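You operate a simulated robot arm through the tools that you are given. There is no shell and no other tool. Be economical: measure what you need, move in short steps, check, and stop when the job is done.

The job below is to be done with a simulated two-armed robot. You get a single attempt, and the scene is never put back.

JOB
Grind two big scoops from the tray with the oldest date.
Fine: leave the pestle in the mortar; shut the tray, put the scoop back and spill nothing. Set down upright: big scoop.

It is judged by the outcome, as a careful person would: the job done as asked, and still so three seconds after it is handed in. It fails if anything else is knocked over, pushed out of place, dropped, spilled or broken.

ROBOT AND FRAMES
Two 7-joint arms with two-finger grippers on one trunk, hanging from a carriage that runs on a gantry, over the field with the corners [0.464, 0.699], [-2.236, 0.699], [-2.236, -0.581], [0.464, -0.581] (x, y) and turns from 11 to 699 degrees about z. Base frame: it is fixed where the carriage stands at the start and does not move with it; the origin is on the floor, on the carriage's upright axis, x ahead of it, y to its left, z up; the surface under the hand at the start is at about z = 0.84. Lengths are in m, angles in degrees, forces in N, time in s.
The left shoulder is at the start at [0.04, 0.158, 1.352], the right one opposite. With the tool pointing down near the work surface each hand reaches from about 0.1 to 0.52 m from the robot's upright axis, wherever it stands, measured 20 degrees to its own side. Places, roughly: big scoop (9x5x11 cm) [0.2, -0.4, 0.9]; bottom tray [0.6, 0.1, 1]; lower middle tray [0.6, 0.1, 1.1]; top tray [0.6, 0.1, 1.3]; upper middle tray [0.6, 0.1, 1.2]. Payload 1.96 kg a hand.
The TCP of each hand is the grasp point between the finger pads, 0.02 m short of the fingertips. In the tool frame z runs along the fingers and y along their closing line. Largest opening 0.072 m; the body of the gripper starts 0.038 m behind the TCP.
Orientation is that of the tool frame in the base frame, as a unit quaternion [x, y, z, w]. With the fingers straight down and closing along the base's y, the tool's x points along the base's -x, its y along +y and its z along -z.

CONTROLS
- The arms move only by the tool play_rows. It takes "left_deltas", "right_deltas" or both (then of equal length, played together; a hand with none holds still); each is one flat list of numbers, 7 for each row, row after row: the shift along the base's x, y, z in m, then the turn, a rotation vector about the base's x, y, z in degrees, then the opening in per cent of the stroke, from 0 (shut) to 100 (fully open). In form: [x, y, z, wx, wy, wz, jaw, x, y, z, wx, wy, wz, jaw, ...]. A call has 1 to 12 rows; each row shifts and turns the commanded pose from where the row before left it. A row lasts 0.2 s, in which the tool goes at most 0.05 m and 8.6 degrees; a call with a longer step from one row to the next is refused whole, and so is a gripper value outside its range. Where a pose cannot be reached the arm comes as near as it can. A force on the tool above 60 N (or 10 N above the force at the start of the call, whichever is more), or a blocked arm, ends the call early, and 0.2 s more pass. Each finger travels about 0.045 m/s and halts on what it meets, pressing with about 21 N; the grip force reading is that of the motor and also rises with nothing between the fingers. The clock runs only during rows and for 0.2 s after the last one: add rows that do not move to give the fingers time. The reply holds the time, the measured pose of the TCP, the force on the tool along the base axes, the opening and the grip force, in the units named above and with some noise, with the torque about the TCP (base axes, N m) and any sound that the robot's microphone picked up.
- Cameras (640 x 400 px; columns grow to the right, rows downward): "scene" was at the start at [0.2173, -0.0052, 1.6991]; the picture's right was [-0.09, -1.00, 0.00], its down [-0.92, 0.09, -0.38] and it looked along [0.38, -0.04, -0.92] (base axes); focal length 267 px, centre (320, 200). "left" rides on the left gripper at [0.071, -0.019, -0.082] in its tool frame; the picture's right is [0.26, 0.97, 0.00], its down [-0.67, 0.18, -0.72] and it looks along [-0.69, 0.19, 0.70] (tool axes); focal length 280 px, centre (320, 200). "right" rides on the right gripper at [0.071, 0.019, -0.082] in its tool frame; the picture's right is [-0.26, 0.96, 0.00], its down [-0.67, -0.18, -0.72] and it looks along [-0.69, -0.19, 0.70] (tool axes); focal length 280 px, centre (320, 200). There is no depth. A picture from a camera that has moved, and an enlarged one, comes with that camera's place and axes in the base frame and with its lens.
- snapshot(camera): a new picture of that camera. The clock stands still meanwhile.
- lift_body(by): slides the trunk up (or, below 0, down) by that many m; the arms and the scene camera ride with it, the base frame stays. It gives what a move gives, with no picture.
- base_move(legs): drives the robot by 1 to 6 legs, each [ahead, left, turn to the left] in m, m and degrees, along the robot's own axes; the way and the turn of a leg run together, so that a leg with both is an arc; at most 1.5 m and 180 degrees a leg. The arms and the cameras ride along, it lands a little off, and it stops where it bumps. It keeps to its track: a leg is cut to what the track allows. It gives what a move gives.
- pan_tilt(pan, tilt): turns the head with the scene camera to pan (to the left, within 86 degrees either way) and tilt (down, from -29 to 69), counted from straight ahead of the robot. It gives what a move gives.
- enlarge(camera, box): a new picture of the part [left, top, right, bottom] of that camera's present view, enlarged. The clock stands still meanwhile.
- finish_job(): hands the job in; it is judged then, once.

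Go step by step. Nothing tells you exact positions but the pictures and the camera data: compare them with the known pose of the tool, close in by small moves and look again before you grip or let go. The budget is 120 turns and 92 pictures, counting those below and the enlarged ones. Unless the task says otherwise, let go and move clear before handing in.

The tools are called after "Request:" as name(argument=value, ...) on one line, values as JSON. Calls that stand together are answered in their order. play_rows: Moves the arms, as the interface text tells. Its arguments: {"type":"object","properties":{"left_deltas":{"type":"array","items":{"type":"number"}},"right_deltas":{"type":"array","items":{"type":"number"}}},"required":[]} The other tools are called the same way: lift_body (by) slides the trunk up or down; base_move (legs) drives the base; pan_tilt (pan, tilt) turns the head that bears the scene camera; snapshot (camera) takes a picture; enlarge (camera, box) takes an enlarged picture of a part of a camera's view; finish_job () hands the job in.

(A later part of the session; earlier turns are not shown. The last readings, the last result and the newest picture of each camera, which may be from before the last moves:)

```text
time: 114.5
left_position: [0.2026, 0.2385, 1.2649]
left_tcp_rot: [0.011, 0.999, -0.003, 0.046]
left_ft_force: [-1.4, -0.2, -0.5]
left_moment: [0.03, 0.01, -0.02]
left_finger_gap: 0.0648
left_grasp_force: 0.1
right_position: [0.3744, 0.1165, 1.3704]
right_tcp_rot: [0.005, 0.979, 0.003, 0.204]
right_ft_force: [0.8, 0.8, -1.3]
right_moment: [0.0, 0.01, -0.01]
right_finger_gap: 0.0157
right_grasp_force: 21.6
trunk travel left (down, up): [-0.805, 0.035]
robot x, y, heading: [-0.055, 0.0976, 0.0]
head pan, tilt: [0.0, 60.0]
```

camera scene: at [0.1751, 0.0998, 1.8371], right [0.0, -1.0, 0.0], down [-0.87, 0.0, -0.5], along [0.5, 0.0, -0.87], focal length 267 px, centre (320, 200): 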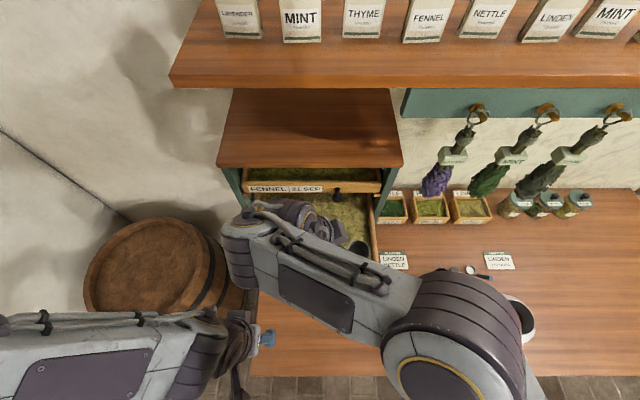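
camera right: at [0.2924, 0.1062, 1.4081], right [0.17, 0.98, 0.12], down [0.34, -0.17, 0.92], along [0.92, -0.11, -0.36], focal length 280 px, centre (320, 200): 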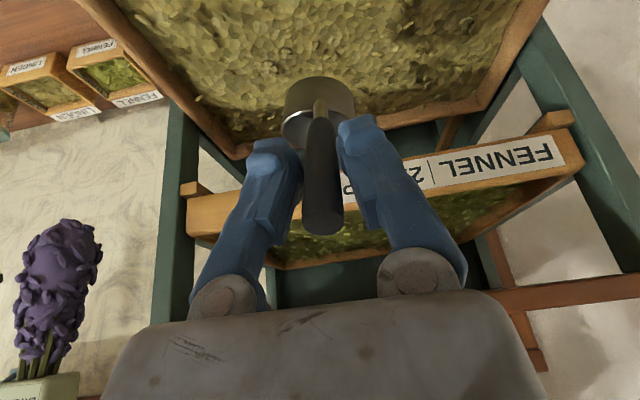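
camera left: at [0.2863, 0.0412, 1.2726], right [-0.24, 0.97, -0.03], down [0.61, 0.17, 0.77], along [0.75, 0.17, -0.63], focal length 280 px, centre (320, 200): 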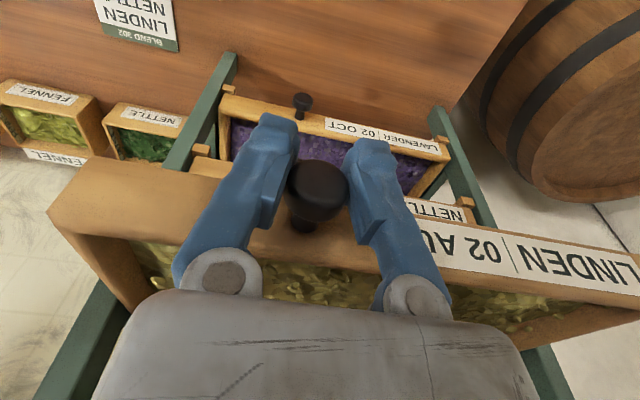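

Request:
play_rows(right_deltas=[0.008, 0, -0.016, 0, 7.5, 0, 0, 0.008, 0, -0.016, 0, 7.5, 0, 0, 0.008, 0, -0.017, 0, 7.5, 0, 0, 0.008, 0, -0.017, 0, 7.5, 0, 0, 0, 0, -0.006, 0, 0, 0, 0, -0.006, 0, -0.0065, 0, -7.5, 0, 0, -0.006, 0, -0.0065, 0, -7.5, 0, 0, -0.0055, 0, -0.0065, 0, -7.5, 0, 0, -0.005, 0, -0.0065, 0, -7.5, 0, 0, 0, 0, -0.004, 0, 0, 0, 0, 0, 0, 0, 0, 0, 0, 0])

Request:
play_rows(right_deltas=[0, 0, 0.02, 0, 0, 0, 0, 0, 0, 0.03, 0, 0, 0, 0, 0, 0, 0.03, 0, 0, 0, 0, 0, 0, 0, 0, 0, 0, 0])

Request:
enlarge(camera="right", box=[220, 40, 420, 180])

```text
time: 116.9
left_position: [0.2014, 0.2375, 1.2655]
left_tcp_rot: [0.01, 0.999, -0.003, 0.046]
left_ft_force: [-0.8, 0.0, -0.9]
left_moment: [0.03, 0.03, 0.0]
left_finger_gap: 0.0647
left_grasp_force: 0.0
right_position: [0.3846, 0.1168, 1.269]
right_tcp_rot: [0.007, 0.979, 0.002, 0.204]
right_ft_force: [-0.5, -0.1, 0.0]
right_moment: [-0.03, 0.07, 0.01]
right_finger_gap: 0.0155
right_grasp_force: 21.3
trunk travel left (down, up): [-0.805, 0.035]
robot x, y, heading: [-0.051, 0.1021, -0.2]
head pan, tilt: [0.0, 60.0]
```

```text
time: 117.9
left_position: [0.2025, 0.2388, 1.2644]
left_tcp_rot: [0.011, 0.999, -0.003, 0.045]
left_ft_force: [-0.9, -0.1, 0.0]
left_moment: [-0.01, 0.03, -0.02]
left_finger_gap: 0.0651
left_grasp_force: 0.1
right_position: [0.3837, 0.1165, 1.3501]
right_tcp_rot: [0.007, 0.979, 0.002, 0.204]
right_ft_force: [0.0, 0.8, -1.2]
right_moment: [0.02, 0.03, -0.03]
right_finger_gap: 0.0159
right_grasp_force: 20.5
trunk travel left (down, up): [-0.805, 0.035]
robot x, y, heading: [-0.0505, 0.0968, 0.0]
head pan, tilt: [0.0, 60.0]
```

```text
2.86 times, centred on (320, 110) of right
camera zoom: at [0.2881, 0.1374, 1.3977], right [0.25, 0.96, 0.11], down [0.33, -0.19, 0.92], along [0.91, -0.2, -0.37], focal length 801 px, centre (320, 457)
```

zoom: 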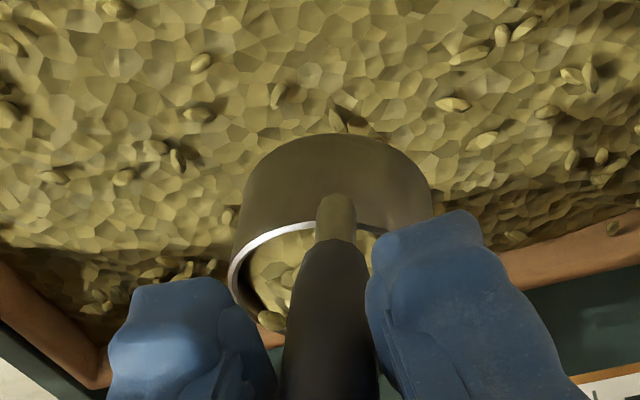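

This time it is full. I carry it slowly and level toward the mortar, then lower the trunk.

Request:
play_rows(right_deltas=[0, -0.01, 0.01, 0, 0, 0, 0, -0.005, -0.025, 0, 0, 0, 0, 0, -0.008, -0.03, 0, 0, 0, 0, 0, -0.01, -0.03, 0, 0, 0, 0, 0, -0.01, -0.03, 0, 0, 0, 0, 0, -0.01, -0.03, 0, 0, 0, 0, 0, -0.01, -0.03, 0, 0, 0, 0, 0, -0.01, -0.03, 0, 0, 0, 0, 0, -0.01, -0.03, 0, 0, 0, 0, 0, 0, -0.03, 0, 0, 0, 0, 0, 0, -0.03, 0, 0, 0, 0, 0, 0, -0.01, 0, 0, 0, 0, 0])

Request:
lift_body(by=-0.25)

```text
time: 120.5
left_position: [0.2025, 0.2383, 1.2646]
left_tcp_rot: [0.011, 0.999, -0.003, 0.045]
left_ft_force: [-0.6, -0.5, 0.0]
left_moment: [-0.01, 0.02, -0.02]
left_finger_gap: 0.065
left_grasp_force: 0.0
right_position: [0.3115, -0.1993, 1.358]
right_tcp_rot: [0.006, 0.979, 0.002, 0.204]
right_ft_force: [0.0, 0.3, -0.1]
right_moment: [-0.02, 0.04, -0.01]
right_finger_gap: 0.016
right_grasp_force: 21.1
trunk travel left (down, up): [-0.805, 0.035]
robot x, y, heading: [-0.0549, 0.0979, -0.1]
head pan, tilt: [0.0, 60.0]
```

```text
time: 123.0
left_position: [0.2027, 0.2373, 1.0146]
left_tcp_rot: [0.011, 0.999, -0.003, 0.046]
left_ft_force: [0.5, -0.3, -0.5]
left_moment: [0.06, -0.02, 0.0]
left_finger_gap: 0.0647
left_grasp_force: 0.0
right_position: [0.311, -0.1989, 1.1077]
right_tcp_rot: [0.006, 0.979, 0.002, 0.204]
right_ft_force: [-0.7, 0.0, -0.5]
right_moment: [-0.01, 0.03, 0.02]
right_finger_gap: 0.0156
right_grasp_force: 20.9
trunk travel left (down, up): [-0.555, 0.285]
robot x, y, heading: [-0.0507, 0.1, 0.0]
head pan, tilt: [0.0, 60.0]
```

I turn to heading −20° and place the cup over the mortar a little higher than last time.

Request:
play_rows(right_deltas=[-0.015, 0.006, 0, 0, 0, -7, 0, -0.015, 0.006, -0.01, 0, 0, -7, 0, -0.015, 0.006, -0.015, 0, 0, -6, 0, -0.014, 0.005, -0.015, 0, 0, 0, 0, 0, 0, -0.008, 0, 0, 0, 0, 0, 0, 0, 0, 0, 0, 0])

Request:
enlarge(camera="scene", box=[390, 210, 560, 350])

```text
time: 124.5
left_position: [0.2006, 0.2379, 1.0156]
left_tcp_rot: [0.01, 0.999, -0.003, 0.046]
left_ft_force: [0.3, 0.3, -0.3]
left_moment: [-0.01, -0.02, 0.01]
left_finger_gap: 0.0652
left_grasp_force: 0.1
right_position: [0.267, -0.174, 1.0609]
right_tcp_rot: [0.177, 0.963, -0.034, 0.2]
right_ft_force: [0.4, 0.6, -0.5]
right_moment: [0.02, 0.03, 0.01]
right_finger_gap: 0.0157
right_grasp_force: 20.2
right hand out of reach, approached as far as the arm can: row 3, 4
trunk travel left (down, up): [-0.555, 0.285]
robot x, y, heading: [-0.0508, 0.0977, -0.1]
head pan, tilt: [0.0, 60.0]
```

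```text
2.86 times, centred on (475, 280) of scene
camera zoom: at [0.1751, 0.0998, 1.5871], right [0.0, -1.0, 0.0], down [-0.87, 0.0, -0.5], along [0.5, 0.0, -0.87], focal length 762 px, centre (-123, -29)
```

zoom: 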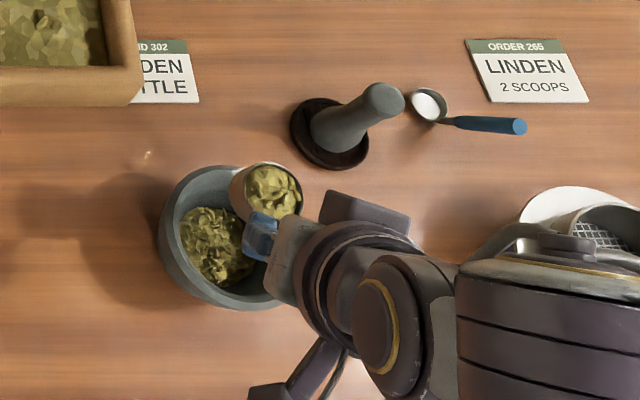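

The cup is heaped full, and the mortar now sits at ≈[0.30,-0.197]. The arm is too folded here, so I back the base 10 cm and extend the hand by the same amount before rolling.

Request:
base_move(legs=[[-0.1, 0, 0]])

Request:
play_rows(right_deltas=[0.025, 0, 0, 0, 0, 0, 0, 0.025, 0, 0, 0, 0, 0, 0, 0.025, 0.003, 0, 0, 0, 0, 0, 0.02, 0.002, 0, 0, 0, 0, 0, 0, 0, 0, 0, 0, 0, 0])

```text
time: 125.6
left_position: [0.1058, 0.2376, 1.0138]
left_tcp_rot: [0.011, 0.999, -0.003, 0.046]
left_ft_force: [-0.1, 0.4, -0.2]
left_moment: [0.03, -0.03, 0.01]
left_finger_gap: 0.0646
left_grasp_force: 0.3
right_position: [0.1704, -0.1739, 1.0618]
right_tcp_rot: [0.176, 0.963, -0.033, 0.2]
right_ft_force: [0.1, -0.1, -0.2]
right_moment: [0.03, 0.01, 0.03]
right_finger_gap: 0.0158
right_grasp_force: 21.4
trunk travel left (down, up): [-0.555, 0.285]
robot x, y, heading: [-0.1449, 0.1012, -0.1]
head pan, tilt: [0.0, 60.0]
```

```text
time: 126.8
left_position: [0.1059, 0.2375, 1.0153]
left_tcp_rot: [0.011, 0.999, -0.004, 0.046]
left_ft_force: [-0.3, 0.4, 0.1]
left_moment: [0.02, -0.02, 0.0]
left_finger_gap: 0.0648
left_grasp_force: 0.0
right_position: [0.2671, -0.17, 1.0603]
right_tcp_rot: [0.176, 0.963, -0.034, 0.2]
right_ft_force: [0.7, 0.6, 0.1]
right_moment: [0.01, 0.01, -0.01]
right_finger_gap: 0.0159
right_grasp_force: 21.0
trunk travel left (down, up): [-0.555, 0.285]
robot x, y, heading: [-0.1483, 0.0986, 0.1]
head pan, tilt: [0.0, 60.0]
```

Request:
play_rows(right_deltas=[-0.0071, -0.0065, -0.0007, 7.52, -2.72, 0, 0, -0.003, -0.0084, -0.0019, 7.52, -2.72, 0, 0, -0.0029, -0.008, -0.0031, 7.52, -2.72, 0, 0, -0.0027, -0.0075, -0.0043, 7.52, -2.72, 0, 0, -0.0025, -0.0069, -0.0053, 7.52, -2.72, 0, 0, -0.0022, -0.0061, -0.0063, 7.52, -2.72, 0, 0, -0.0019, -0.0053, -0.0072, 7.52, -2.72, 0, 0, -0.0016, -0.0043, -0.0079, 7.52, -2.72, 0, 0])

```text
time: 128.6
left_position: [0.1049, 0.2378, 1.0145]
left_tcp_rot: [0.01, 0.999, -0.003, 0.045]
left_ft_force: [-1.5, 0.3, -0.3]
left_moment: [0.0, -0.02, 0.02]
left_finger_gap: 0.065
left_grasp_force: 0.1
right_position: [0.2434, -0.2209, 1.0244]
right_tcp_rot: [0.255, 0.797, 0.485, 0.256]
right_ft_force: [-0.8, 0.1, 0.2]
right_moment: [-0.01, 0.06, -0.02]
right_finger_gap: 0.016
right_grasp_force: 21.0
trunk travel left (down, up): [-0.555, 0.285]
robot x, y, heading: [-0.1502, 0.1014, -0.2]
head pan, tilt: [0.0, 60.0]
```

Reach is fine now; I continue to 112°.

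Request:
play_rows(right_deltas=[-0.0012, -0.0032, -0.0084, 7.52, -2.72, 0, 0, -0.0007, -0.0021, -0.0088, 7.52, -2.72, 0, 0, -0.0003, -0.0008, -0.009, 7.52, -2.72, 0, 0, 0.0001, 0.0003, -0.0085, 7.52, -2.72, 0, 0, 0.0005, 0.0015, -0.0075, 7.52, -2.72, 0, 0, 0.001, 0.0026, -0.006, 7.52, -2.72, 0, 0, 0, 0, 0, 0, 0, 0, 0, 0, 0, 0, 0, 0, 0, 0])

Request:
snapshot(camera="scene")

```text
time: 130.4
left_position: [0.1052, 0.2385, 1.0152]
left_tcp_rot: [0.011, 0.999, -0.004, 0.045]
left_ft_force: [-0.4, 0.5, -0.5]
left_moment: [-0.02, 0.02, 0.01]
left_finger_gap: 0.0649
left_grasp_force: 0.0
right_position: [0.2398, -0.2247, 0.976]
right_tcp_rot: [0.264, 0.509, 0.782, 0.246]
right_ft_force: [0.3, 0.3, 0.1]
right_moment: [-0.02, 0.01, 0.0]
right_finger_gap: 0.0161
right_grasp_force: 21.7
trunk travel left (down, up): [-0.555, 0.285]
robot x, y, heading: [-0.1477, 0.0982, -0.1]
head pan, tilt: [0.0, 60.0]
```

```text
10 pictures are left
camera scene: at [0.0791, 0.0998, 1.5871], right [0.0, -1.0, 0.0], down [-0.87, 0.0, -0.5], along [0.5, 0.0, -0.87], focal length 267 px, centre (320, 200)
```

scene: 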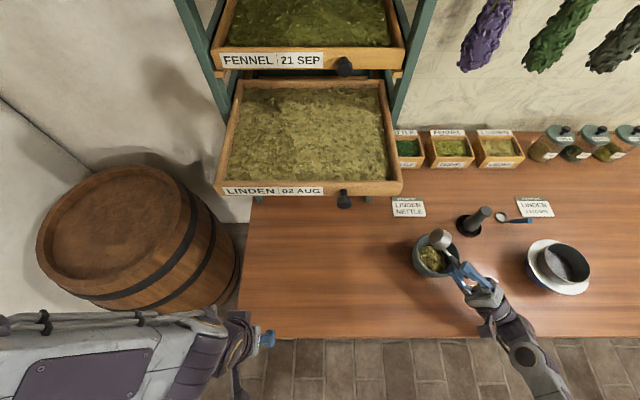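

Poured cleanly. I reverse the roll exactly.

Request:
play_rows(right_deltas=[-0.001, -0.0026, 0.006, -7.52, 2.72, 0, 0, -0.0005, -0.0015, 0.0075, -7.52, 2.72, 0, 0, -0.0001, -0.0003, 0.0085, -7.52, 2.72, 0, 0, 0.0003, 0.0008, 0.009, -7.52, 2.72, 0, 0, 0.0007, 0.0021, 0.0088, -7.52, 2.72, 0, 0, 0.0012, 0.0032, 0.0084, -7.52, 2.72, 0, 0, 0.0016, 0.0043, 0.0079, -7.52, 2.72, 0, 0, 0.0019, 0.0053, 0.0072, -7.52, 2.72, 0, 0, 0.0022, 0.0061, 0.0063, -7.52, 2.72, 0, 0, 0.0025, 0.0069, 0.0053, -7.52, 2.72, 0, 0, 0.0027, 0.0075, 0.0043, -7.52, 2.72, 0, 0, 0.0029, 0.008, 0.0031, -7.52, 2.72, 0, 0])

Request:
play_rows(right_deltas=[0.003, 0.0084, 0.01, -7.52, 2.72, 0, 0, 0.003, 0.0065, 0.01, -7.52, 2.72, 0, 0, 0, 0, 0.03, 0, 0, 0, 0, -0.005, -0.02, 0.02, 0, 0, 8, 0, -0.01, -0.03, 0.01, 0, 0, 8, 0, -0.01, -0.03, 0, 0, 0, 8, 0, -0.01, -0.03, 0, 0, 0, 8, 0, -0.01, -0.03, 0, 0, 0, 8, 0, -0.01, -0.03, 0, 0, 0, 0, 0, 0, 0, 0, 0, 0, 0, 0])

```text
time: 133.0
left_position: [0.1058, 0.238, 1.0151]
left_tcp_rot: [0.01, 0.999, -0.003, 0.045]
left_ft_force: [0.7, 0.1, 0.1]
left_moment: [0.01, 0.03, 0.03]
left_finger_gap: 0.0648
left_grasp_force: 0.0
right_position: [0.2558, -0.1834, 1.0585]
right_tcp_rot: [0.203, 0.949, 0.1, 0.222]
right_ft_force: [0.8, -0.2, -1.1]
right_moment: [0.01, 0.03, 0.0]
right_finger_gap: 0.0159
right_grasp_force: 20.3
trunk travel left (down, up): [-0.555, 0.285]
robot x, y, heading: [-0.1481, 0.0999, 0.1]
head pan, tilt: [0.0, 60.0]
```

```text
time: 135.2
left_position: [0.1049, 0.238, 1.0146]
left_tcp_rot: [0.01, 0.999, -0.003, 0.045]
left_ft_force: [-0.2, 0.3, 0.0]
left_moment: [0.01, 0.01, -0.06]
left_finger_gap: 0.0648
left_grasp_force: 0.0
right_position: [0.215, -0.3388, 1.1362]
right_tcp_rot: [-0.164, 0.965, 0.039, 0.199]
right_ft_force: [-0.7, 0.6, -0.7]
right_moment: [-0.02, 0.01, 0.02]
right_finger_gap: 0.0161
right_grasp_force: 21.2
right hand out of reach, approached as far as the arm can: row 9
trunk travel left (down, up): [-0.555, 0.285]
robot x, y, heading: [-0.1453, 0.1032, 0.2]
head pan, tilt: [0.0, 60.0]
```

The scoop is empty and back in its original attitude. I shift the base 10 cm right and bring the scoop over its place.

Request:
base_move(legs=[[0, -0.1, 0]])

Request:
play_rows(right_deltas=[-0.015, 0.02, -0.02, 0, 0, 0, 0, -0.015, 0.02, -0.03, 0, 0, 0, 0, -0.015, 0.02, -0.03, 0, 0, 0, 0, 0, 0, -0.03, 0, 0, 0, 0, 0, 0, -0.04, 0, 0, 0, 0, 0, 0, -0.03, 0, 0, 0, 0, 0, 0, 0, 0, 0, 0, 0])

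Request:
snapshot(camera="right")

```text
time: 136.3
left_position: [0.1046, 0.1369, 1.0148]
left_tcp_rot: [0.01, 0.999, -0.004, 0.045]
left_ft_force: [-0.3, 0.2, 0.4]
left_moment: [-0.05, 0.01, -0.01]
left_finger_gap: 0.0646
left_grasp_force: 0.0
right_position: [0.2152, -0.4414, 1.1359]
right_tcp_rot: [-0.164, 0.965, 0.037, 0.2]
right_ft_force: [-0.4, -0.2, -0.7]
right_moment: [-0.01, 0.0, 0.01]
right_finger_gap: 0.0161
right_grasp_force: 21.0
trunk travel left (down, up): [-0.555, 0.285]
robot x, y, heading: [-0.1475, -0.0019, 0.1]
head pan, tilt: [0.0, 60.0]
```

```text
time: 137.9
left_position: [0.1058, 0.1351, 1.0143]
left_tcp_rot: [0.011, 0.999, -0.003, 0.044]
left_ft_force: [0.2, -0.2, -0.5]
left_moment: [0.01, -0.04, 0.0]
left_finger_gap: 0.0647
left_grasp_force: 0.1
right_position: [0.1839, -0.3777, 0.9533]
right_tcp_rot: [-0.165, 0.965, 0.037, 0.199]
right_ft_force: [0.2, 0.2, -0.5]
right_moment: [-0.03, 0.02, -0.02]
right_finger_gap: 0.016
right_grasp_force: 21.1
right hand out of reach, approached as far as the arm can: row 1, 2
trunk travel left (down, up): [-0.555, 0.285]
robot x, y, heading: [-0.1472, -0.0014, -0.1]
head pan, tilt: [0.0, 60.0]
```

```text
9 pictures are left
camera right: at [0.0854, -0.3917, 1.0014], right [-0.09, 0.99, 0.11], down [0.38, -0.07, 0.92], along [0.92, 0.13, -0.37], focal length 280 px, centre (320, 200)
```

right: 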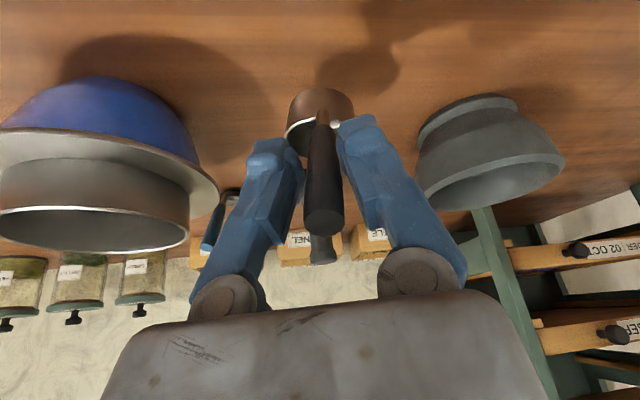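

The scoop has pitched about 4–5° in the grip (cup slightly raised). I compensate with the hand, move over its old place and lower close to the table.

Request:
play_rows(right_deltas=[-0.008, 0, 0, -1.5, 4.2, 0, 0, -0.008, 0.001, -0.01, 0, 0, 0, 0, 0, 0, -0.01, 0, 0, 0, 0, 0, 0, -0.008, 0, 0, 0, 0, 0, 0, 0, 0, 0, 0, 0])

Request:
play_rows(right_deltas=[0, 0, -0.003, 0, 0, 0, 0, 0, 0, 0, 0, 0, 0, 0])

```text
time: 139.1
left_position: [0.1069, 0.1367, 1.0155]
left_tcp_rot: [0.01, 0.999, -0.004, 0.045]
left_ft_force: [0.0, 0.7, -0.1]
left_moment: [0.01, 0.0, 0.04]
left_finger_gap: 0.0647
left_grasp_force: 0.2
right_position: [0.1694, -0.3756, 0.9277]
right_tcp_rot: [-0.164, 0.972, 0.031, 0.163]
right_ft_force: [-2.7, 2.2, 12.4]
right_moment: [0.13, -0.38, 0.09]
right_finger_gap: 0.0158
right_grasp_force: 21.2
trunk travel left (down, up): [-0.555, 0.285]
robot x, y, heading: [-0.1471, -0.0011, -0.1]
head pan, tilt: [0.0, 60.0]
```

```text
time: 139.7
left_position: [0.106, 0.1367, 1.0153]
left_tcp_rot: [0.01, 0.999, -0.003, 0.045]
left_ft_force: [-0.5, -0.4, -0.6]
left_moment: [-0.02, -0.01, 0.0]
left_finger_gap: 0.0646
left_grasp_force: 0.1
right_position: [0.168, -0.3765, 0.9238]
right_tcp_rot: [-0.165, 0.973, 0.031, 0.162]
right_ft_force: [-2.8, 1.9, 10.8]
right_moment: [0.13, -0.44, 0.1]
right_finger_gap: 0.0155
right_grasp_force: 21.1
trunk travel left (down, up): [-0.555, 0.285]
robot x, y, heading: [-0.1491, -0.0032, 0.1]
head pan, tilt: [0.0, 60.0]
```

Contact at ≈0.93. I check how the cup sits on the table before releasing.

Request:
enlarge(camera="right", box=[240, 50, 400, 150])

```text
4.00 times, centred on (320, 100) of right
camera zoom: at [0.0744, -0.3886, 0.9785], right [-0.09, 0.99, 0.09], down [0.45, -0.04, 0.89], along [0.89, 0.12, -0.44], focal length 1122 px, centre (320, 600)
```

zoom: 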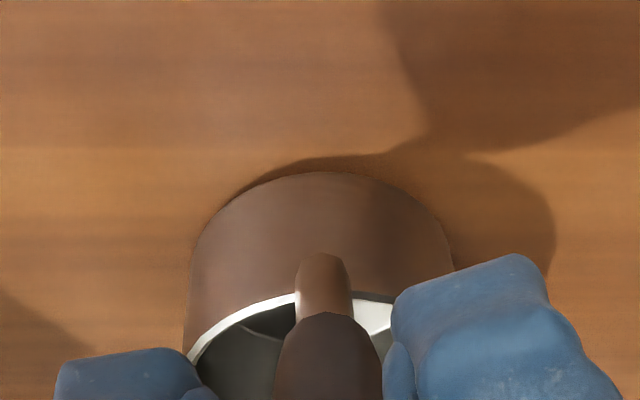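

The cup bottom meets its shadow, resting on the table. I release gently and withdraw upward.

Request:
play_rows(right_deltas=[0, 0, 0.002, 0, 0, 0, 10, 0, 0, 0, 0, 0, 0, 40, 0, 0, 0, 0, 0, 0, 80, 0, 0, 0, 0, 0, 0, 100, 0, 0, 0, 0, 0, 0, 100, 0, 0, 0.02, 0, 0, 0, 100, 0, 0, 0.03, 0, 0, 0, 100, 0, 0, 0.04, 0, 0, 0, 100, 0, 0, 0.04, 0, 0, 0, 100, 0, 0, 0.03, 2.7, 6, 0, 100, 0, 0, 0, 2.7, 6, 0, 100])

Request:
pan_tilt(pan=-15, tilt=60)

Request:
enlarge(camera="scene", box=[280, 130, 500, 290])

```text
time: 142.1
left_position: [0.1055, 0.1378, 1.0158]
left_tcp_rot: [0.011, 0.999, -0.004, 0.045]
left_ft_force: [-0.2, -0.2, 0.2]
left_moment: [-0.02, -0.01, 0.01]
left_finger_gap: 0.065
left_grasp_force: 0.1
right_position: [0.1503, -0.3849, 1.0484]
right_tcp_rot: [-0.149, 0.979, 0.066, 0.119]
right_ft_force: [-0.7, 0.1, -1.2]
right_moment: [-0.03, -0.03, 0.0]
right_finger_gap: 0.072
right_grasp_force: 0.1
right hand out of reach, approached as far as the arm can: row 9, 10, 11
trunk travel left (down, up): [-0.555, 0.285]
robot x, y, heading: [-0.1485, -0.0052, -0.0]
head pan, tilt: [0.0, 60.0]
```

```text
time: 142.9
left_position: [0.1063, 0.1367, 1.0146]
left_tcp_rot: [0.01, 0.999, -0.004, 0.045]
left_ft_force: [-0.8, 0.1, -0.6]
left_moment: [0.0, 0.02, 0.0]
left_finger_gap: 0.0647
left_grasp_force: 0.0
right_position: [0.1525, -0.3842, 1.0512]
right_tcp_rot: [-0.15, 0.979, 0.064, 0.12]
right_ft_force: [0.3, 0.4, 0.2]
right_moment: [0.02, 0.01, -0.01]
right_finger_gap: 0.0721
right_grasp_force: 0.1
trunk travel left (down, up): [-0.555, 0.285]
robot x, y, heading: [-0.1469, -0.0053, 0.1]
head pan, tilt: [-15.0, 60.0]
```

```text
2.50 times, centred on (390, 210) of scene
camera zoom: at [0.0767, -0.019, 1.5871], right [-0.26, -0.97, 0.0], down [-0.84, 0.22, -0.5], along [0.48, -0.13, -0.87], focal length 667 px, centre (145, 175)
```

zoom: 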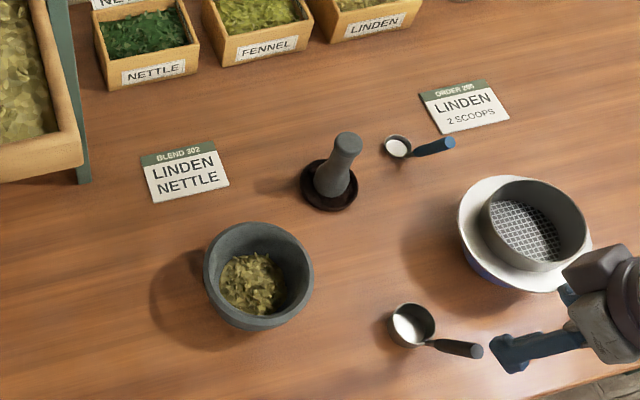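

The scoop stands back upright in its place, with no spill visible; the mortar is at ≈[0.298,-0.206] and the pestle at ≈[0.408,-0.35], top z ≈ 0.953. Next I shut the tray: raise the trunk, back off slightly and point the left hand forward as a fist.

Request:
lift_body(by=0.15)

Request:
base_move(legs=[[-0.1, 0, 0]])

Request:
play_rows(left_deltas=[0.04, 0, 0, 0, 0, 0, 60, 0.04, 0, 0, 0, 0, 0, 20, 0.04, 0, 0, 0, -8.5, 0, 0, 0.03, 0, 0, 0, -8.5, 0, 0, 0.02, 0, 0, 0, -8.5, 0, 0, 0.01, 0, 0, 0, -8.5, 0, 0, 0, 0, 0, 0, -8.5, 0, 0, 0, 0, 0, 0, -8.5, 0, 0, 0, 0, 0, 0, -8.5, 0, 0, 0, 0, 0, 0, -8.5, 0, 0, 0, 0, 0, 0, -8.5, 0, 0, 0, 0, 0, 0, -5, 0, 0])

```text
time: 144.7
left_position: [0.1054, 0.1367, 1.1652]
left_tcp_rot: [0.01, 0.999, -0.003, 0.046]
left_ft_force: [0.2, -1.1, -0.7]
left_moment: [0.02, -0.01, -0.02]
left_finger_gap: 0.0647
left_grasp_force: 0.0
right_position: [0.1511, -0.3853, 1.1989]
right_tcp_rot: [-0.15, 0.98, 0.065, 0.114]
right_ft_force: [-0.2, 0.4, 0.0]
right_moment: [0.0, -0.02, 0.04]
right_finger_gap: 0.072
right_grasp_force: 0.1
trunk travel left (down, up): [-0.705, 0.135]
robot x, y, heading: [-0.1503, -0.0002, -0.1]
head pan, tilt: [-15.0, 60.0]
```

```text
time: 145.8
left_position: [0.0074, 0.1358, 1.1654]
left_tcp_rot: [0.01, 0.999, -0.004, 0.046]
left_ft_force: [1.1, 0.0, 0.7]
left_moment: [0.01, 0.02, -0.01]
left_finger_gap: 0.0649
left_grasp_force: 0.1
right_position: [0.0529, -0.3842, 1.1981]
right_tcp_rot: [-0.15, 0.98, 0.065, 0.115]
right_ft_force: [0.0, -0.4, 0.2]
right_moment: [0.01, -0.01, 0.0]
right_finger_gap: 0.072
right_grasp_force: 0.0
trunk travel left (down, up): [-0.705, 0.135]
robot x, y, heading: [-0.2474, -0.0019, -0.3]
head pan, tilt: [-15.0, 60.0]
```

```text
time: 148.4
left_position: [0.246, 0.1361, 1.189]
left_tcp_rot: [0.011, 0.742, 0.004, 0.671]
left_ft_force: [0.0, 0.0, -0.5]
left_moment: [-0.01, 0.0, 0.0]
left_finger_gap: 0.0
left_grasp_force: 21.2
left hand out of reach, approached as far as the arm can: row 10, 11, 12
right_position: [0.052, -0.3845, 1.1984]
right_tcp_rot: [-0.149, 0.98, 0.064, 0.115]
right_ft_force: [-0.4, 0.5, 0.2]
right_moment: [-0.01, 0.01, -0.01]
right_finger_gap: 0.0717
right_grasp_force: 0.1
trunk travel left (down, up): [-0.705, 0.135]
robot x, y, heading: [-0.2458, -0.0047, 0.0]
head pan, tilt: [-15.0, 60.0]
```

The fist points forward at the tray front near its centre. I push the tray in slowly.

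Request:
play_rows(left_deltas=[0.01, 0, 0.011, 0, 0, 0, 0, 0.015, 0, 0, 0, 0, 0, 0, 0.015, 0, 0, 0, 0, 0, 0, 0.015, 0, 0, 0, 0, 0, 0, 0.015, 0, 0, 0, 0, 0, 0, 0.015, 0, 0, 0, 0, 0, 0, 0.015, 0, 0, 0, 0, 0, 0, 0.015, 0, 0, 0, 0, 0, 0, 0.015, 0, 0, 0, 0, 0, 0, 0, 0, 0, 0, 0, 0, 0])

Request:
base_move(legs=[[0.06, 0, 0]])

Request:
pan_tilt(pan=8, tilt=42)

Request:
snapshot(camera="scene")

```text
time: 150.6
left_position: [0.3771, 0.1361, 1.2013]
left_tcp_rot: [0.011, 0.727, 0.004, 0.687]
left_ft_force: [-0.1, -0.9, -0.3]
left_moment: [0.01, -0.02, -0.05]
left_finger_gap: 0.0001
left_grasp_force: 20.6
right_position: [0.0527, -0.3848, 1.1975]
right_tcp_rot: [-0.15, 0.98, 0.065, 0.115]
right_ft_force: [0.3, 0.4, 0.9]
right_moment: [-0.01, 0.02, -0.01]
right_finger_gap: 0.072
right_grasp_force: 0.1
trunk travel left (down, up): [-0.705, 0.135]
robot x, y, heading: [-0.2448, -0.005, 0.2]
head pan, tilt: [-15.0, 60.0]
```

```text
time: 151.6
left_position: [0.4354, 0.1378, 1.2011]
left_tcp_rot: [0.011, 0.727, 0.004, 0.686]
left_ft_force: [0.5, 0.3, -0.3]
left_moment: [-0.02, -0.01, 0.01]
left_finger_gap: 0.0001
left_grasp_force: 21.1
right_position: [0.1122, -0.3847, 1.1996]
right_tcp_rot: [-0.15, 0.98, 0.065, 0.115]
right_ft_force: [1.1, -0.6, -1.3]
right_moment: [0.0, 0.01, 0.02]
right_finger_gap: 0.0719
right_grasp_force: 0.1
trunk travel left (down, up): [-0.705, 0.135]
robot x, y, heading: [-0.1866, -0.0005, 0.3]
head pan, tilt: [-15.0, 60.0]
```

```text
time: 152.4
left_position: [0.4364, 0.1382, 1.2004]
left_tcp_rot: [0.009, 0.727, 0.005, 0.686]
left_ft_force: [0.0, -0.5, -0.5]
left_moment: [0.0, 0.02, 0.0]
left_finger_gap: 0.0
left_grasp_force: 21.0
right_position: [0.1125, -0.3841, 1.1986]
right_tcp_rot: [-0.15, 0.98, 0.065, 0.115]
right_ft_force: [0.6, -0.9, 0.6]
right_moment: [-0.02, -0.04, -0.02]
right_finger_gap: 0.072
right_grasp_force: 0.2
trunk travel left (down, up): [-0.705, 0.135]
robot x, y, heading: [-0.1844, -0.0015, 0.2]
head pan, tilt: [8.0, 42.0]
```

```text
6 pictures are left
camera scene: at [0.0565, 0.01, 1.7609], right [0.14, -0.99, 0.0], down [-0.66, -0.09, -0.74], along [0.74, 0.1, -0.67], focal length 267 px, centre (320, 200)
```

scene: 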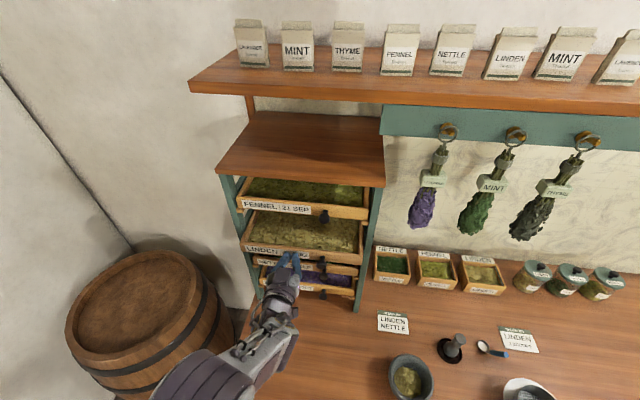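

The tray is sliding in. I keep pushing until it resists at the end.

Request:
play_rows(left_deltas=[0.015, 0, 0, 0, 0, 0, 0, 0.015, 0, 0, 0, 0, 0, 0, 0.01, 0, 0, 0, 0, 0, 0, 0.006, 0, 0, 0, 0, 0, 0, 0.004, 0, 0, 0, 0, 0, 0, 0, 0, 0, 0, 0, 0, 0])

Request:
play_rows(left_deltas=[0.004, 0, 0, 0, 0, 0, 0, 0.004, 0, 0, 0, 0, 0, 0, 0.003, 0, 0, 0, 0, 0, 0, 0, 0, 0, 0, 0, 0, 0])

```text
time: 153.8
left_position: [0.4872, 0.1387, 1.2018]
left_tcp_rot: [0.01, 0.727, 0.005, 0.687]
left_ft_force: [0.4, 0.0, 0.4]
left_moment: [-0.05, 0.0, 0.01]
left_finger_gap: 0.0
left_grasp_force: 20.4
right_position: [0.1121, -0.3845, 1.1986]
right_tcp_rot: [-0.15, 0.98, 0.065, 0.116]
right_ft_force: [0.5, 0.6, -0.5]
right_moment: [0.0, 0.01, -0.02]
right_finger_gap: 0.0719
right_grasp_force: 0.0
trunk travel left (down, up): [-0.705, 0.135]
robot x, y, heading: [-0.1829, -0.0016, 0.1]
head pan, tilt: [8.0, 42.0]
```

```text
time: 154.4
left_position: [0.4872, 0.1375, 1.2011]
left_tcp_rot: [0.01, 0.726, 0.006, 0.687]
left_ft_force: [-41.8, 1.1, 11.8]
left_moment: [-0.1, -0.39, 0.04]
left_finger_gap: 0.0059
left_grasp_force: 29.3
right_position: [0.1074, -0.3838, 1.1971]
right_tcp_rot: [-0.151, 0.98, 0.065, 0.113]
right_ft_force: [-0.1, -0.3, 0.3]
right_moment: [-0.01, -0.03, 0.06]
right_finger_gap: 0.0719
right_grasp_force: 0.1
trunk travel left (down, up): [-0.705, 0.135]
robot x, y, heading: [-0.1857, -0.0014, 0.1]
head pan, tilt: [8.0, 42.0]
stopped in row 3 (left hand): the force on the tool passed its limit at 66 N (the readings are from after the stop); the commanded pose is now the measured one
```

The tray is shut against its stop. I withdraw the left hand and fold it down.

Request:
play_rows(left_deltas=[-0.04, 0, 0, 0, 0, 0, 0, -0.04, 0, 0, 0, 0, 0, 0, -0.04, 0.01, 0, 0, 8.5, 0, 0, -0.04, 0.01, 0, 0, 8.5, 0, 0, -0.03, 0.01, 0, 0, 8.5, 0, 0, -0.03, 0.01, 0, 0, 8.5, 0, 0, -0.03, 0.01, 0, 0, 8.5, 0, 0, -0.02, 0.01, 0, 0, 8.5, 0, 0, -0.02, 0, 0, 0, 8.5, 0, 0, -0.02, 0, 0, 0, 8.5, 0, 0, -0.02, 0, 0, 0, 8.5, 0, 0, -0.02, 0, 0, 0, 8.5, 0, 0])

Request:
base_move(legs=[[0.2, 0, 0]])

```text
time: 157.1
left_position: [0.1414, 0.197, 1.2043]
left_tcp_rot: [0.01, 1.0, -0.003, 0.017]
left_ft_force: [-0.9, 1.1, 0.6]
left_moment: [-0.01, 0.01, -0.02]
left_finger_gap: 0.0
left_grasp_force: 29.7
right_position: [0.1122, -0.3838, 1.1976]
right_tcp_rot: [-0.15, 0.98, 0.065, 0.115]
right_ft_force: [0.7, -1.3, -0.2]
right_moment: [0.01, 0.0, 0.03]
right_finger_gap: 0.0723
right_grasp_force: 0.1
trunk travel left (down, up): [-0.705, 0.135]
robot x, y, heading: [-0.1894, -0.0049, -0.2]
head pan, tilt: [8.0, 42.0]
```

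```text
time: 158.7
left_position: [0.3416, 0.1961, 1.2051]
left_tcp_rot: [0.011, 1.0, -0.003, 0.018]
left_ft_force: [-0.1, -0.6, -0.4]
left_moment: [-0.03, -0.03, 0.01]
left_finger_gap: 0.0002
left_grasp_force: 29.9
right_position: [0.3108, -0.3846, 1.199]
right_tcp_rot: [-0.15, 0.98, 0.065, 0.115]
right_ft_force: [-0.9, 0.3, 0.2]
right_moment: [-0.02, -0.01, 0.02]
right_finger_gap: 0.072
right_grasp_force: 0.1
trunk travel left (down, up): [-0.705, 0.135]
robot x, y, heading: [0.0126, -0.0014, -0.3]
head pan, tilt: [8.0, 42.0]
```

The left hand is clear. I straighten the right hand and bring it above the pestle.

Request:
play_rows(right_deltas=[0.02, 0.005, 0, -4.7, 6, 0, 100, 0.02, 0.01, -0.02, -4.7, 6, 0, 100, 0.02, 0.01, -0.03, 0, 0, 0, 100, 0.02, 0.01, -0.03, 0, 0, 0, 100, 0.017, 0, -0.03, 0, 0, 0, 100, 0, 0, -0.03, 0, 0, 0, 100, 0, 0, -0.025, 0, 0, 0, 100, 0, 0, 0, 0, 0, 0, 100])

Request:
snapshot(camera="right")

```text
time: 160.4
left_position: [0.3422, 0.1975, 1.2037]
left_tcp_rot: [0.011, 1.0, -0.003, 0.018]
left_ft_force: [0.3, -0.2, 0.1]
left_moment: [-0.02, 0.0, -0.02]
left_finger_gap: 0.0
left_grasp_force: 29.8
right_position: [0.3144, -0.3875, 0.9809]
right_tcp_rot: [-0.151, 0.988, 0.001, 0.0]
right_ft_force: [0.7, 0.8, -0.6]
right_moment: [0.01, 0.03, -0.02]
right_finger_gap: 0.0719
right_grasp_force: 0.1
right hand out of reach, approached as far as the arm can: row 1, 2, 3
trunk travel left (down, up): [-0.705, 0.135]
robot x, y, heading: [0.0119, -0.0002, 0.1]
head pan, tilt: [8.0, 42.0]
```

```text
5 pictures are left
camera right: at [0.2416, -0.3893, 1.063], right [-0.04, 1.0, 0.0], down [0.7, 0.03, 0.72], along [0.71, 0.03, -0.7], focal length 280 px, centre (320, 200)
```

right: 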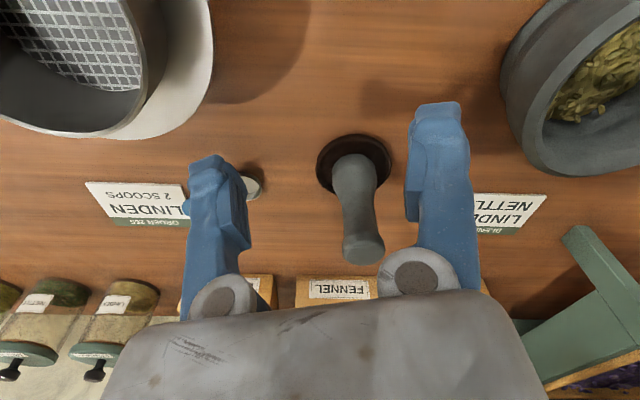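

The pestle axis is at ≈[0.409,-0.350], top z ≈ 0.947. I raise slightly, bring the base 4 cm nearer, and go over it, then down around the neck.

Request:
play_rows(right_deltas=[0, 0, 0.03, 0, 0, 0, 100, 0, 0, 0, 0, 0, 0, 100])

Request:
base_move(legs=[[0.04, 0, 0]])

Request:
play_rows(right_deltas=[0.025, 0.015, 0, 0, 0, 0, 100, 0.025, 0.02, 0, 0, 0, 0, 100, 0.003, 0.002, 0, 0, 0, 0, 100, 0, 0, 0, 0, 0, 0, 100])

```text
time: 161.1
left_position: [0.3417, 0.1983, 1.2053]
left_tcp_rot: [0.011, 1.0, -0.002, 0.018]
left_ft_force: [-0.1, 0.6, 1.2]
left_moment: [0.0, 0.01, 0.01]
left_finger_gap: 0.0
left_grasp_force: 29.5
right_position: [0.3131, -0.3867, 1.0093]
right_tcp_rot: [-0.15, 0.989, 0.0, -0.001]
right_ft_force: [0.2, -0.3, 0.2]
right_moment: [0.03, -0.01, 0.0]
right_finger_gap: 0.072
right_grasp_force: 0.0
trunk travel left (down, up): [-0.705, 0.135]
robot x, y, heading: [0.0122, -0.0005, -0.0]
head pan, tilt: [8.0, 42.0]
```

```text
time: 161.9
left_position: [0.3809, 0.1962, 1.205]
left_tcp_rot: [0.011, 1.0, -0.003, 0.018]
left_ft_force: [0.2, -0.1, 0.2]
left_moment: [-0.05, -0.02, 0.02]
left_finger_gap: 0.0
left_grasp_force: 29.8
right_position: [0.3543, -0.3864, 1.0102]
right_tcp_rot: [-0.152, 0.988, 0.0, 0.0]
right_ft_force: [0.5, 0.5, 0.0]
right_moment: [0.03, -0.01, -0.01]
right_finger_gap: 0.0722
right_grasp_force: 0.0
trunk travel left (down, up): [-0.705, 0.135]
robot x, y, heading: [0.0495, -0.0019, -0.0]
head pan, tilt: [8.0, 42.0]
```

```text
time: 162.9
left_position: [0.3828, 0.1963, 1.2053]
left_tcp_rot: [0.011, 1.0, -0.004, 0.018]
left_ft_force: [0.2, 0.1, -1.0]
left_moment: [0.0, -0.02, -0.01]
left_finger_gap: 0.0
left_grasp_force: 30.0
right_position: [0.4064, -0.3494, 1.0106]
right_tcp_rot: [-0.152, 0.988, 0.0, 0.001]
right_ft_force: [-0.4, 0.0, 0.4]
right_moment: [-0.03, -0.01, 0.0]
right_finger_gap: 0.0721
right_grasp_force: 0.0
trunk travel left (down, up): [-0.705, 0.135]
robot x, y, heading: [0.0544, 0.002, 0.1]
head pan, tilt: [8.0, 42.0]
```

Request:
play_rows(right_deltas=[0.002, 0, -0.03, 0, 0, 0, 100, 0, 0, -0.03, 0, 0, 0, 100, 0, 0, -0.025, 0, 0, 0, 100, 0, 0, 0, 0, 0, 0, 60, 0, 0, 0, 0, 0, 0, 20, 0, 0, 0, 0, 0, 0, 0, 0, 0, 0, 0, 0, 0, 0, 0, 0, 0, 0, 0, 0, 0])

Request:
play_rows(right_deltas=[0, 0, 0.02, 0, 0, 0, 0, 0, 0, 0.03, 0, 0, 0, 0, 0, 0, 0.03, 0, 0, 0, 0, 0, 0, 0.03, 0, 0, 0, 0, 0, 0, 0, 0, 0, 0, 0])

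Request:
snapshot(camera="right")

```text
time: 164.7
left_position: [0.382, 0.1973, 1.2043]
left_tcp_rot: [0.011, 1.0, -0.003, 0.019]
left_ft_force: [1.3, 0.1, -0.2]
left_moment: [0.0, 0.0, 0.02]
left_finger_gap: 0.0002
left_grasp_force: 29.4
right_position: [0.4055, -0.3491, 0.9228]
right_tcp_rot: [-0.151, 0.988, -0.001, 0.0]
right_ft_force: [0.2, -0.1, 0.4]
right_moment: [0.0, 0.03, 0.03]
right_finger_gap: 0.0252
right_grasp_force: 21.1
trunk travel left (down, up): [-0.705, 0.135]
robot x, y, heading: [0.0514, -0.0015, 0.2]
head pan, tilt: [8.0, 42.0]
```

```text
time: 165.9
left_position: [0.3816, 0.1966, 1.2033]
left_tcp_rot: [0.012, 1.0, -0.002, 0.019]
left_ft_force: [0.3, 0.0, 0.4]
left_moment: [-0.02, 0.03, 0.0]
left_finger_gap: 0.0
left_grasp_force: 29.3
right_position: [0.4088, -0.3494, 1.0357]
right_tcp_rot: [-0.152, 0.988, -0.001, -0.001]
right_ft_force: [0.2, -0.2, -3.1]
right_moment: [0.01, 0.0, 0.01]
right_finger_gap: 0.025
right_grasp_force: 21.0
trunk travel left (down, up): [-0.705, 0.135]
robot x, y, heading: [0.0517, -0.0012, -0.3]
head pan, tilt: [8.0, 42.0]
```

```text
4 pictures are left
camera right: at [0.336, -0.3513, 1.1183], right [-0.04, 1.0, 0.0], down [0.7, 0.03, 0.71], along [0.71, 0.03, -0.7], focal length 280 px, centre (320, 200)
```

right: 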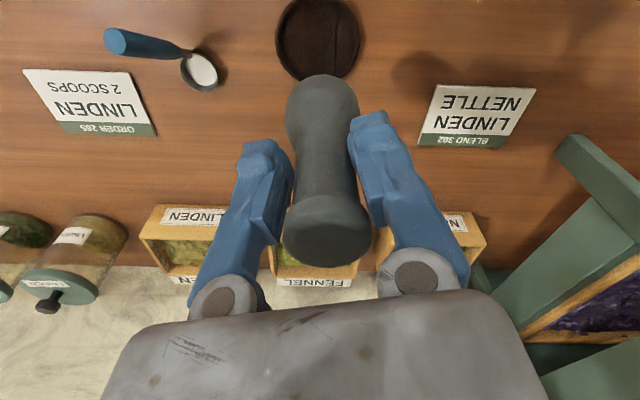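

The pestle is lifted securely (its base is 7.5 cm below the TCP). I carry it over the mortar centre.

Request:
play_rows(right_deltas=[-0.02, 0.03, 0.005, 0, 0, 0, 0, -0.025, 0.03, 0, 0, 0, 0, 0, -0.025, 0.03, 0, 0, 0, 0, 0, -0.025, 0.03, 0, 0, 0, 0, 0, -0.016, 0.023, 0, 0, 0, 0, 0, 0, 0, 0, 0, 0, 0, 0, 0, 0, 0, 0, 0, 0, 0])

Request:
pan_tilt(pan=-15, tilt=67)

Request:
enlarge(camera="scene", box=[230, 150, 480, 330])

```text
time: 167.5
left_position: [0.3831, 0.1966, 1.2052]
left_tcp_rot: [0.012, 1.0, -0.003, 0.019]
left_ft_force: [0.2, -0.3, -0.1]
left_moment: [-0.01, -0.02, -0.02]
left_finger_gap: 0.0
left_grasp_force: 30.0
right_position: [0.2976, -0.2063, 1.0387]
right_tcp_rot: [-0.152, 0.988, 0.0, 0.001]
right_ft_force: [0.4, -0.3, -1.6]
right_moment: [-0.04, -0.01, 0.02]
right_finger_gap: 0.0248
right_grasp_force: 20.9
trunk travel left (down, up): [-0.705, 0.135]
robot x, y, heading: [0.056, -0.003, -0.0]
head pan, tilt: [8.0, 42.0]
```

```text
time: 168.4
left_position: [0.3805, 0.1964, 1.2041]
left_tcp_rot: [0.012, 1.0, -0.003, 0.019]
left_ft_force: [0.9, -0.2, -0.5]
left_moment: [0.04, 0.01, 0.01]
left_finger_gap: 0.0
left_grasp_force: 29.6
right_position: [0.297, -0.2061, 1.0387]
right_tcp_rot: [-0.151, 0.988, 0.0, 0.001]
right_ft_force: [-0.2, 0.0, -1.7]
right_moment: [0.02, 0.05, -0.03]
right_finger_gap: 0.025
right_grasp_force: 20.9
trunk travel left (down, up): [-0.705, 0.135]
robot x, y, heading: [0.0527, -0.0049, 0.1]
head pan, tilt: [-15.0, 67.0]
```

```text
2.22 times, centred on (355, 240) of scene
camera zoom: at [0.2687, -0.0168, 1.7295], right [-0.26, -0.97, 0.0], down [-0.89, 0.24, -0.39], along [0.38, -0.1, -0.92], focal length 592 px, centre (242, 111)
```

zoom: 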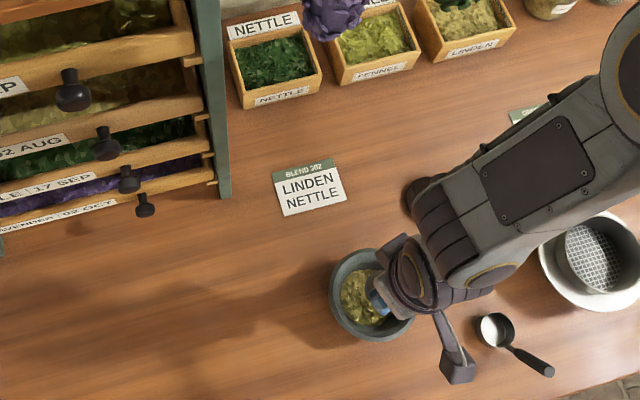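

The tray lines up with the others, and the pestle is over the mortar. I lower it until it meets resistance.

Request:
play_rows(right_deltas=[0.003, 0.002, -0.03, 0, 0, 0, 0, 0, 0, -0.025, 0, 0, 0, 0, 0, 0, -0.015, 0, 0, 0, 0, 0, 0, 0, 0, 0, 0, 0])

Request:
play_rows(right_deltas=[0, 0, -0.006, 0, 0, 0, 0, 0, 0, -0.006, 0, 0, 0, 0, 0, 0, 0, 0, 0, 0, 0])

Request:
play_rows(right_deltas=[0, 0, -0.005, 0, 0, 0, 0, 0, 0, -0.005, 0, 0, 0, 0, 0, 0, 0, 0, 0, 0, 0])

```text
time: 169.4
left_position: [0.382, 0.1969, 1.2043]
left_tcp_rot: [0.012, 1.0, -0.003, 0.018]
left_ft_force: [-0.2, -0.6, -0.1]
left_moment: [-0.01, 0.03, 0.01]
left_finger_gap: 0.0001
left_grasp_force: 29.6
right_position: [0.2999, -0.2043, 0.9692]
right_tcp_rot: [-0.151, 0.988, 0.0, 0.0]
right_ft_force: [1.2, 0.3, -3.0]
right_moment: [-0.02, 0.03, 0.01]
right_finger_gap: 0.0251
right_grasp_force: 21.2
trunk travel left (down, up): [-0.705, 0.135]
robot x, y, heading: [0.0555, 0.0002, -0.0]
head pan, tilt: [-15.0, 67.0]
```

```text
time: 170.2
left_position: [0.3816, 0.1961, 1.2038]
left_tcp_rot: [0.012, 1.0, -0.003, 0.018]
left_ft_force: [-0.2, 0.1, -0.8]
left_moment: [0.0, 0.02, -0.05]
left_finger_gap: 0.0
left_grasp_force: 29.9
right_position: [0.3013, -0.2048, 0.9586]
right_tcp_rot: [-0.151, 0.989, 0.0, 0.0]
right_ft_force: [-0.2, -0.2, -1.9]
right_moment: [0.0, 0.02, 0.0]
right_finger_gap: 0.0248
right_grasp_force: 20.9
trunk travel left (down, up): [-0.705, 0.135]
robot x, y, heading: [0.0561, 0.0002, 0.0]
head pan, tilt: [-15.0, 67.0]
```

```text
time: 171.0
left_position: [0.3819, 0.197, 1.2041]
left_tcp_rot: [0.011, 1.0, -0.003, 0.018]
left_ft_force: [-0.5, -0.2, 1.3]
left_moment: [0.0, 0.01, -0.01]
left_finger_gap: 0.0001
left_grasp_force: 29.9
right_position: [0.2997, -0.2036, 0.9472]
right_tcp_rot: [-0.151, 0.989, 0.001, 0.0]
right_ft_force: [0.1, -0.1, -1.5]
right_moment: [0.0, 0.02, -0.01]
right_finger_gap: 0.025
right_grasp_force: 21.0
trunk travel left (down, up): [-0.705, 0.135]
robot x, y, heading: [0.052, -0.0034, -0.1]
head pan, tilt: [-15.0, 67.0]
```

Request:
play_rows(right_deltas=[0, 0, -0.004, 0, 0, 0, 0, 0, 0, -0.004, 0, 0, 0, 0, 0, 0, 0, 0, 0, 0, 0])

Request:
play_rows(right_deltas=[0, 0, -0.003, 0, 0, 0, 0, 0, 0, -0.003, 0, 0, 0, 0, 0, 0, 0, 0, 0, 0, 0])

```text
time: 171.8
left_position: [0.3815, 0.1968, 1.2049]
left_tcp_rot: [0.012, 1.0, -0.003, 0.018]
left_ft_force: [-0.2, 0.2, 0.3]
left_moment: [0.04, 0.01, 0.01]
left_finger_gap: 0.0
left_grasp_force: 30.1
right_position: [0.3002, -0.2039, 0.9394]
right_tcp_rot: [-0.152, 0.988, 0.0, 0.0]
right_ft_force: [0.2, -0.5, -2.0]
right_moment: [-0.03, 0.03, -0.01]
right_finger_gap: 0.025
right_grasp_force: 20.9
trunk travel left (down, up): [-0.705, 0.135]
robot x, y, heading: [0.0485, 0.0001, -0.3]
head pan, tilt: [-15.0, 67.0]
```

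```text
time: 172.6
left_position: [0.383, 0.1957, 1.204]
left_tcp_rot: [0.012, 1.0, -0.004, 0.019]
left_ft_force: [-0.6, -0.4, -0.2]
left_moment: [-0.02, -0.01, 0.03]
left_finger_gap: 0.0
left_grasp_force: 29.0
right_position: [0.301, -0.205, 0.9341]
right_tcp_rot: [-0.151, 0.989, 0.0, -0.001]
right_ft_force: [-1.8, 0.5, 13.6]
right_moment: [0.12, -0.09, -0.01]
right_finger_gap: 0.0247
right_grasp_force: 21.0
trunk travel left (down, up): [-0.705, 0.135]
robot x, y, heading: [0.0543, -0.0013, 0.1]
head pan, tilt: [-15.0, 67.0]
```

The pestle presses on the bottom with about 15 N. I grind with a circle of 1 cm radius.

Request:
play_rows(right_deltas=[0.005, 0, 0, 0, 0, 0, 0, 0.005, 0, 0, 0, 0, 0, 0, -0.0029, 0.0071, 0, 0, 0, 0, 0, -0.0071, 0.0029, 0, 0, 0, 0, 0, -0.0071, -0.0029, 0, 0, 0, 0, 0, -0.0029, -0.0071, 0, 0, 0, 0, 0, 0.0029, -0.0071, 0, 0, 0, 0, 0, 0.0071, -0.0029, 0, 0, 0, 0, 0, 0.0071, 0.0029, 0, 0, 0, 0, 0, 0.0029, 0.0071, 0, 0, 0, 0, 0])

```text
time: 174.8
left_position: [0.3823, 0.1969, 1.2034]
left_tcp_rot: [0.011, 1.0, -0.002, 0.018]
left_ft_force: [0.5, 0.1, 0.0]
left_moment: [0.01, 0.0, 0.02]
left_finger_gap: 0.0
left_grasp_force: 29.6
right_position: [0.31, -0.2047, 0.9341]
right_tcp_rot: [-0.151, 0.989, 0.0, 0.0]
right_ft_force: [-0.4, 0.0, -2.5]
right_moment: [-0.01, 0.0, 0.03]
right_finger_gap: 0.0246
right_grasp_force: 20.2
trunk travel left (down, up): [-0.705, 0.135]
robot x, y, heading: [0.0496, -0.0037, 0.0]
head pan, tilt: [-15.0, 67.0]
```

Contact was lost after one turn (the herbs compress), so I press 4 mm lower and make more circles.

Request:
play_rows(right_deltas=[0, 0, -0.002, 0, 0, 0, 0, 0, 0, -0.002, 0, 0, 0, 0, -0.0029, 0.0071, 0, 0, 0, 0, 0, -0.0071, 0.0029, 0, 0, 0, 0, 0, -0.0071, -0.0029, 0, 0, 0, 0, 0, -0.0029, -0.0071, 0, 0, 0, 0, 0, 0.0029, -0.0071, 0, 0, 0, 0, 0, 0.0071, -0.0029, 0, 0, 0, 0, 0, 0.0071, 0.0029, 0, 0, 0, 0, 0, 0.0029, 0.0071, 0, 0, 0, 0, 0])

Request:
play_rows(right_deltas=[0, 0, -0.002, 0, 0, 0, 0, -0.0029, 0.0071, 0, 0, 0, 0, 0, -0.0071, 0.0029, 0, 0, 0, 0, 0, -0.0071, -0.0029, 0, 0, 0, 0, 0, -0.0029, -0.0071, 0, 0, 0, 0, 0, 0.0029, -0.0071, 0, 0, 0, 0, 0, 0.0071, -0.0029, 0, 0, 0, 0, 0, 0.0071, 0.0029, 0, 0, 0, 0, 0, 0.0029, 0.0071, 0, 0, 0, 0, 0])

```text
time: 177.0
left_position: [0.3821, 0.1953, 1.2028]
left_tcp_rot: [0.011, 1.0, -0.003, 0.017]
left_ft_force: [-0.6, 0.8, 0.2]
left_moment: [0.01, 0.03, -0.01]
left_finger_gap: 0.0
left_grasp_force: 29.6
right_position: [0.3074, -0.2055, 0.93]
right_tcp_rot: [-0.15, 0.989, -0.001, -0.001]
right_ft_force: [-6.7, -3.4, -1.1]
right_moment: [-0.26, 0.33, -0.08]
right_finger_gap: 0.0234
right_grasp_force: 20.4
trunk travel left (down, up): [-0.705, 0.135]
robot x, y, heading: [0.05, -0.0026, -0.1]
head pan, tilt: [-15.0, 67.0]
```

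```text
time: 179.0
left_position: [0.3823, 0.197, 1.2042]
left_tcp_rot: [0.012, 1.0, -0.003, 0.018]
left_ft_force: [-0.6, -0.3, 0.2]
left_moment: [0.02, 0.02, -0.02]
left_finger_gap: 0.0
left_grasp_force: 29.4
right_position: [0.3107, -0.2048, 0.928]
right_tcp_rot: [-0.151, 0.989, 0.0, 0.0]
right_ft_force: [0.5, -0.8, -0.3]
right_moment: [-0.02, -0.02, 0.0]
right_finger_gap: 0.0001
right_grasp_force: 20.7
trunk travel left (down, up): [-0.705, 0.135]
robot x, y, heading: [0.0526, -0.0026, -0.2]
head pan, tilt: [-15.0, 67.0]
```

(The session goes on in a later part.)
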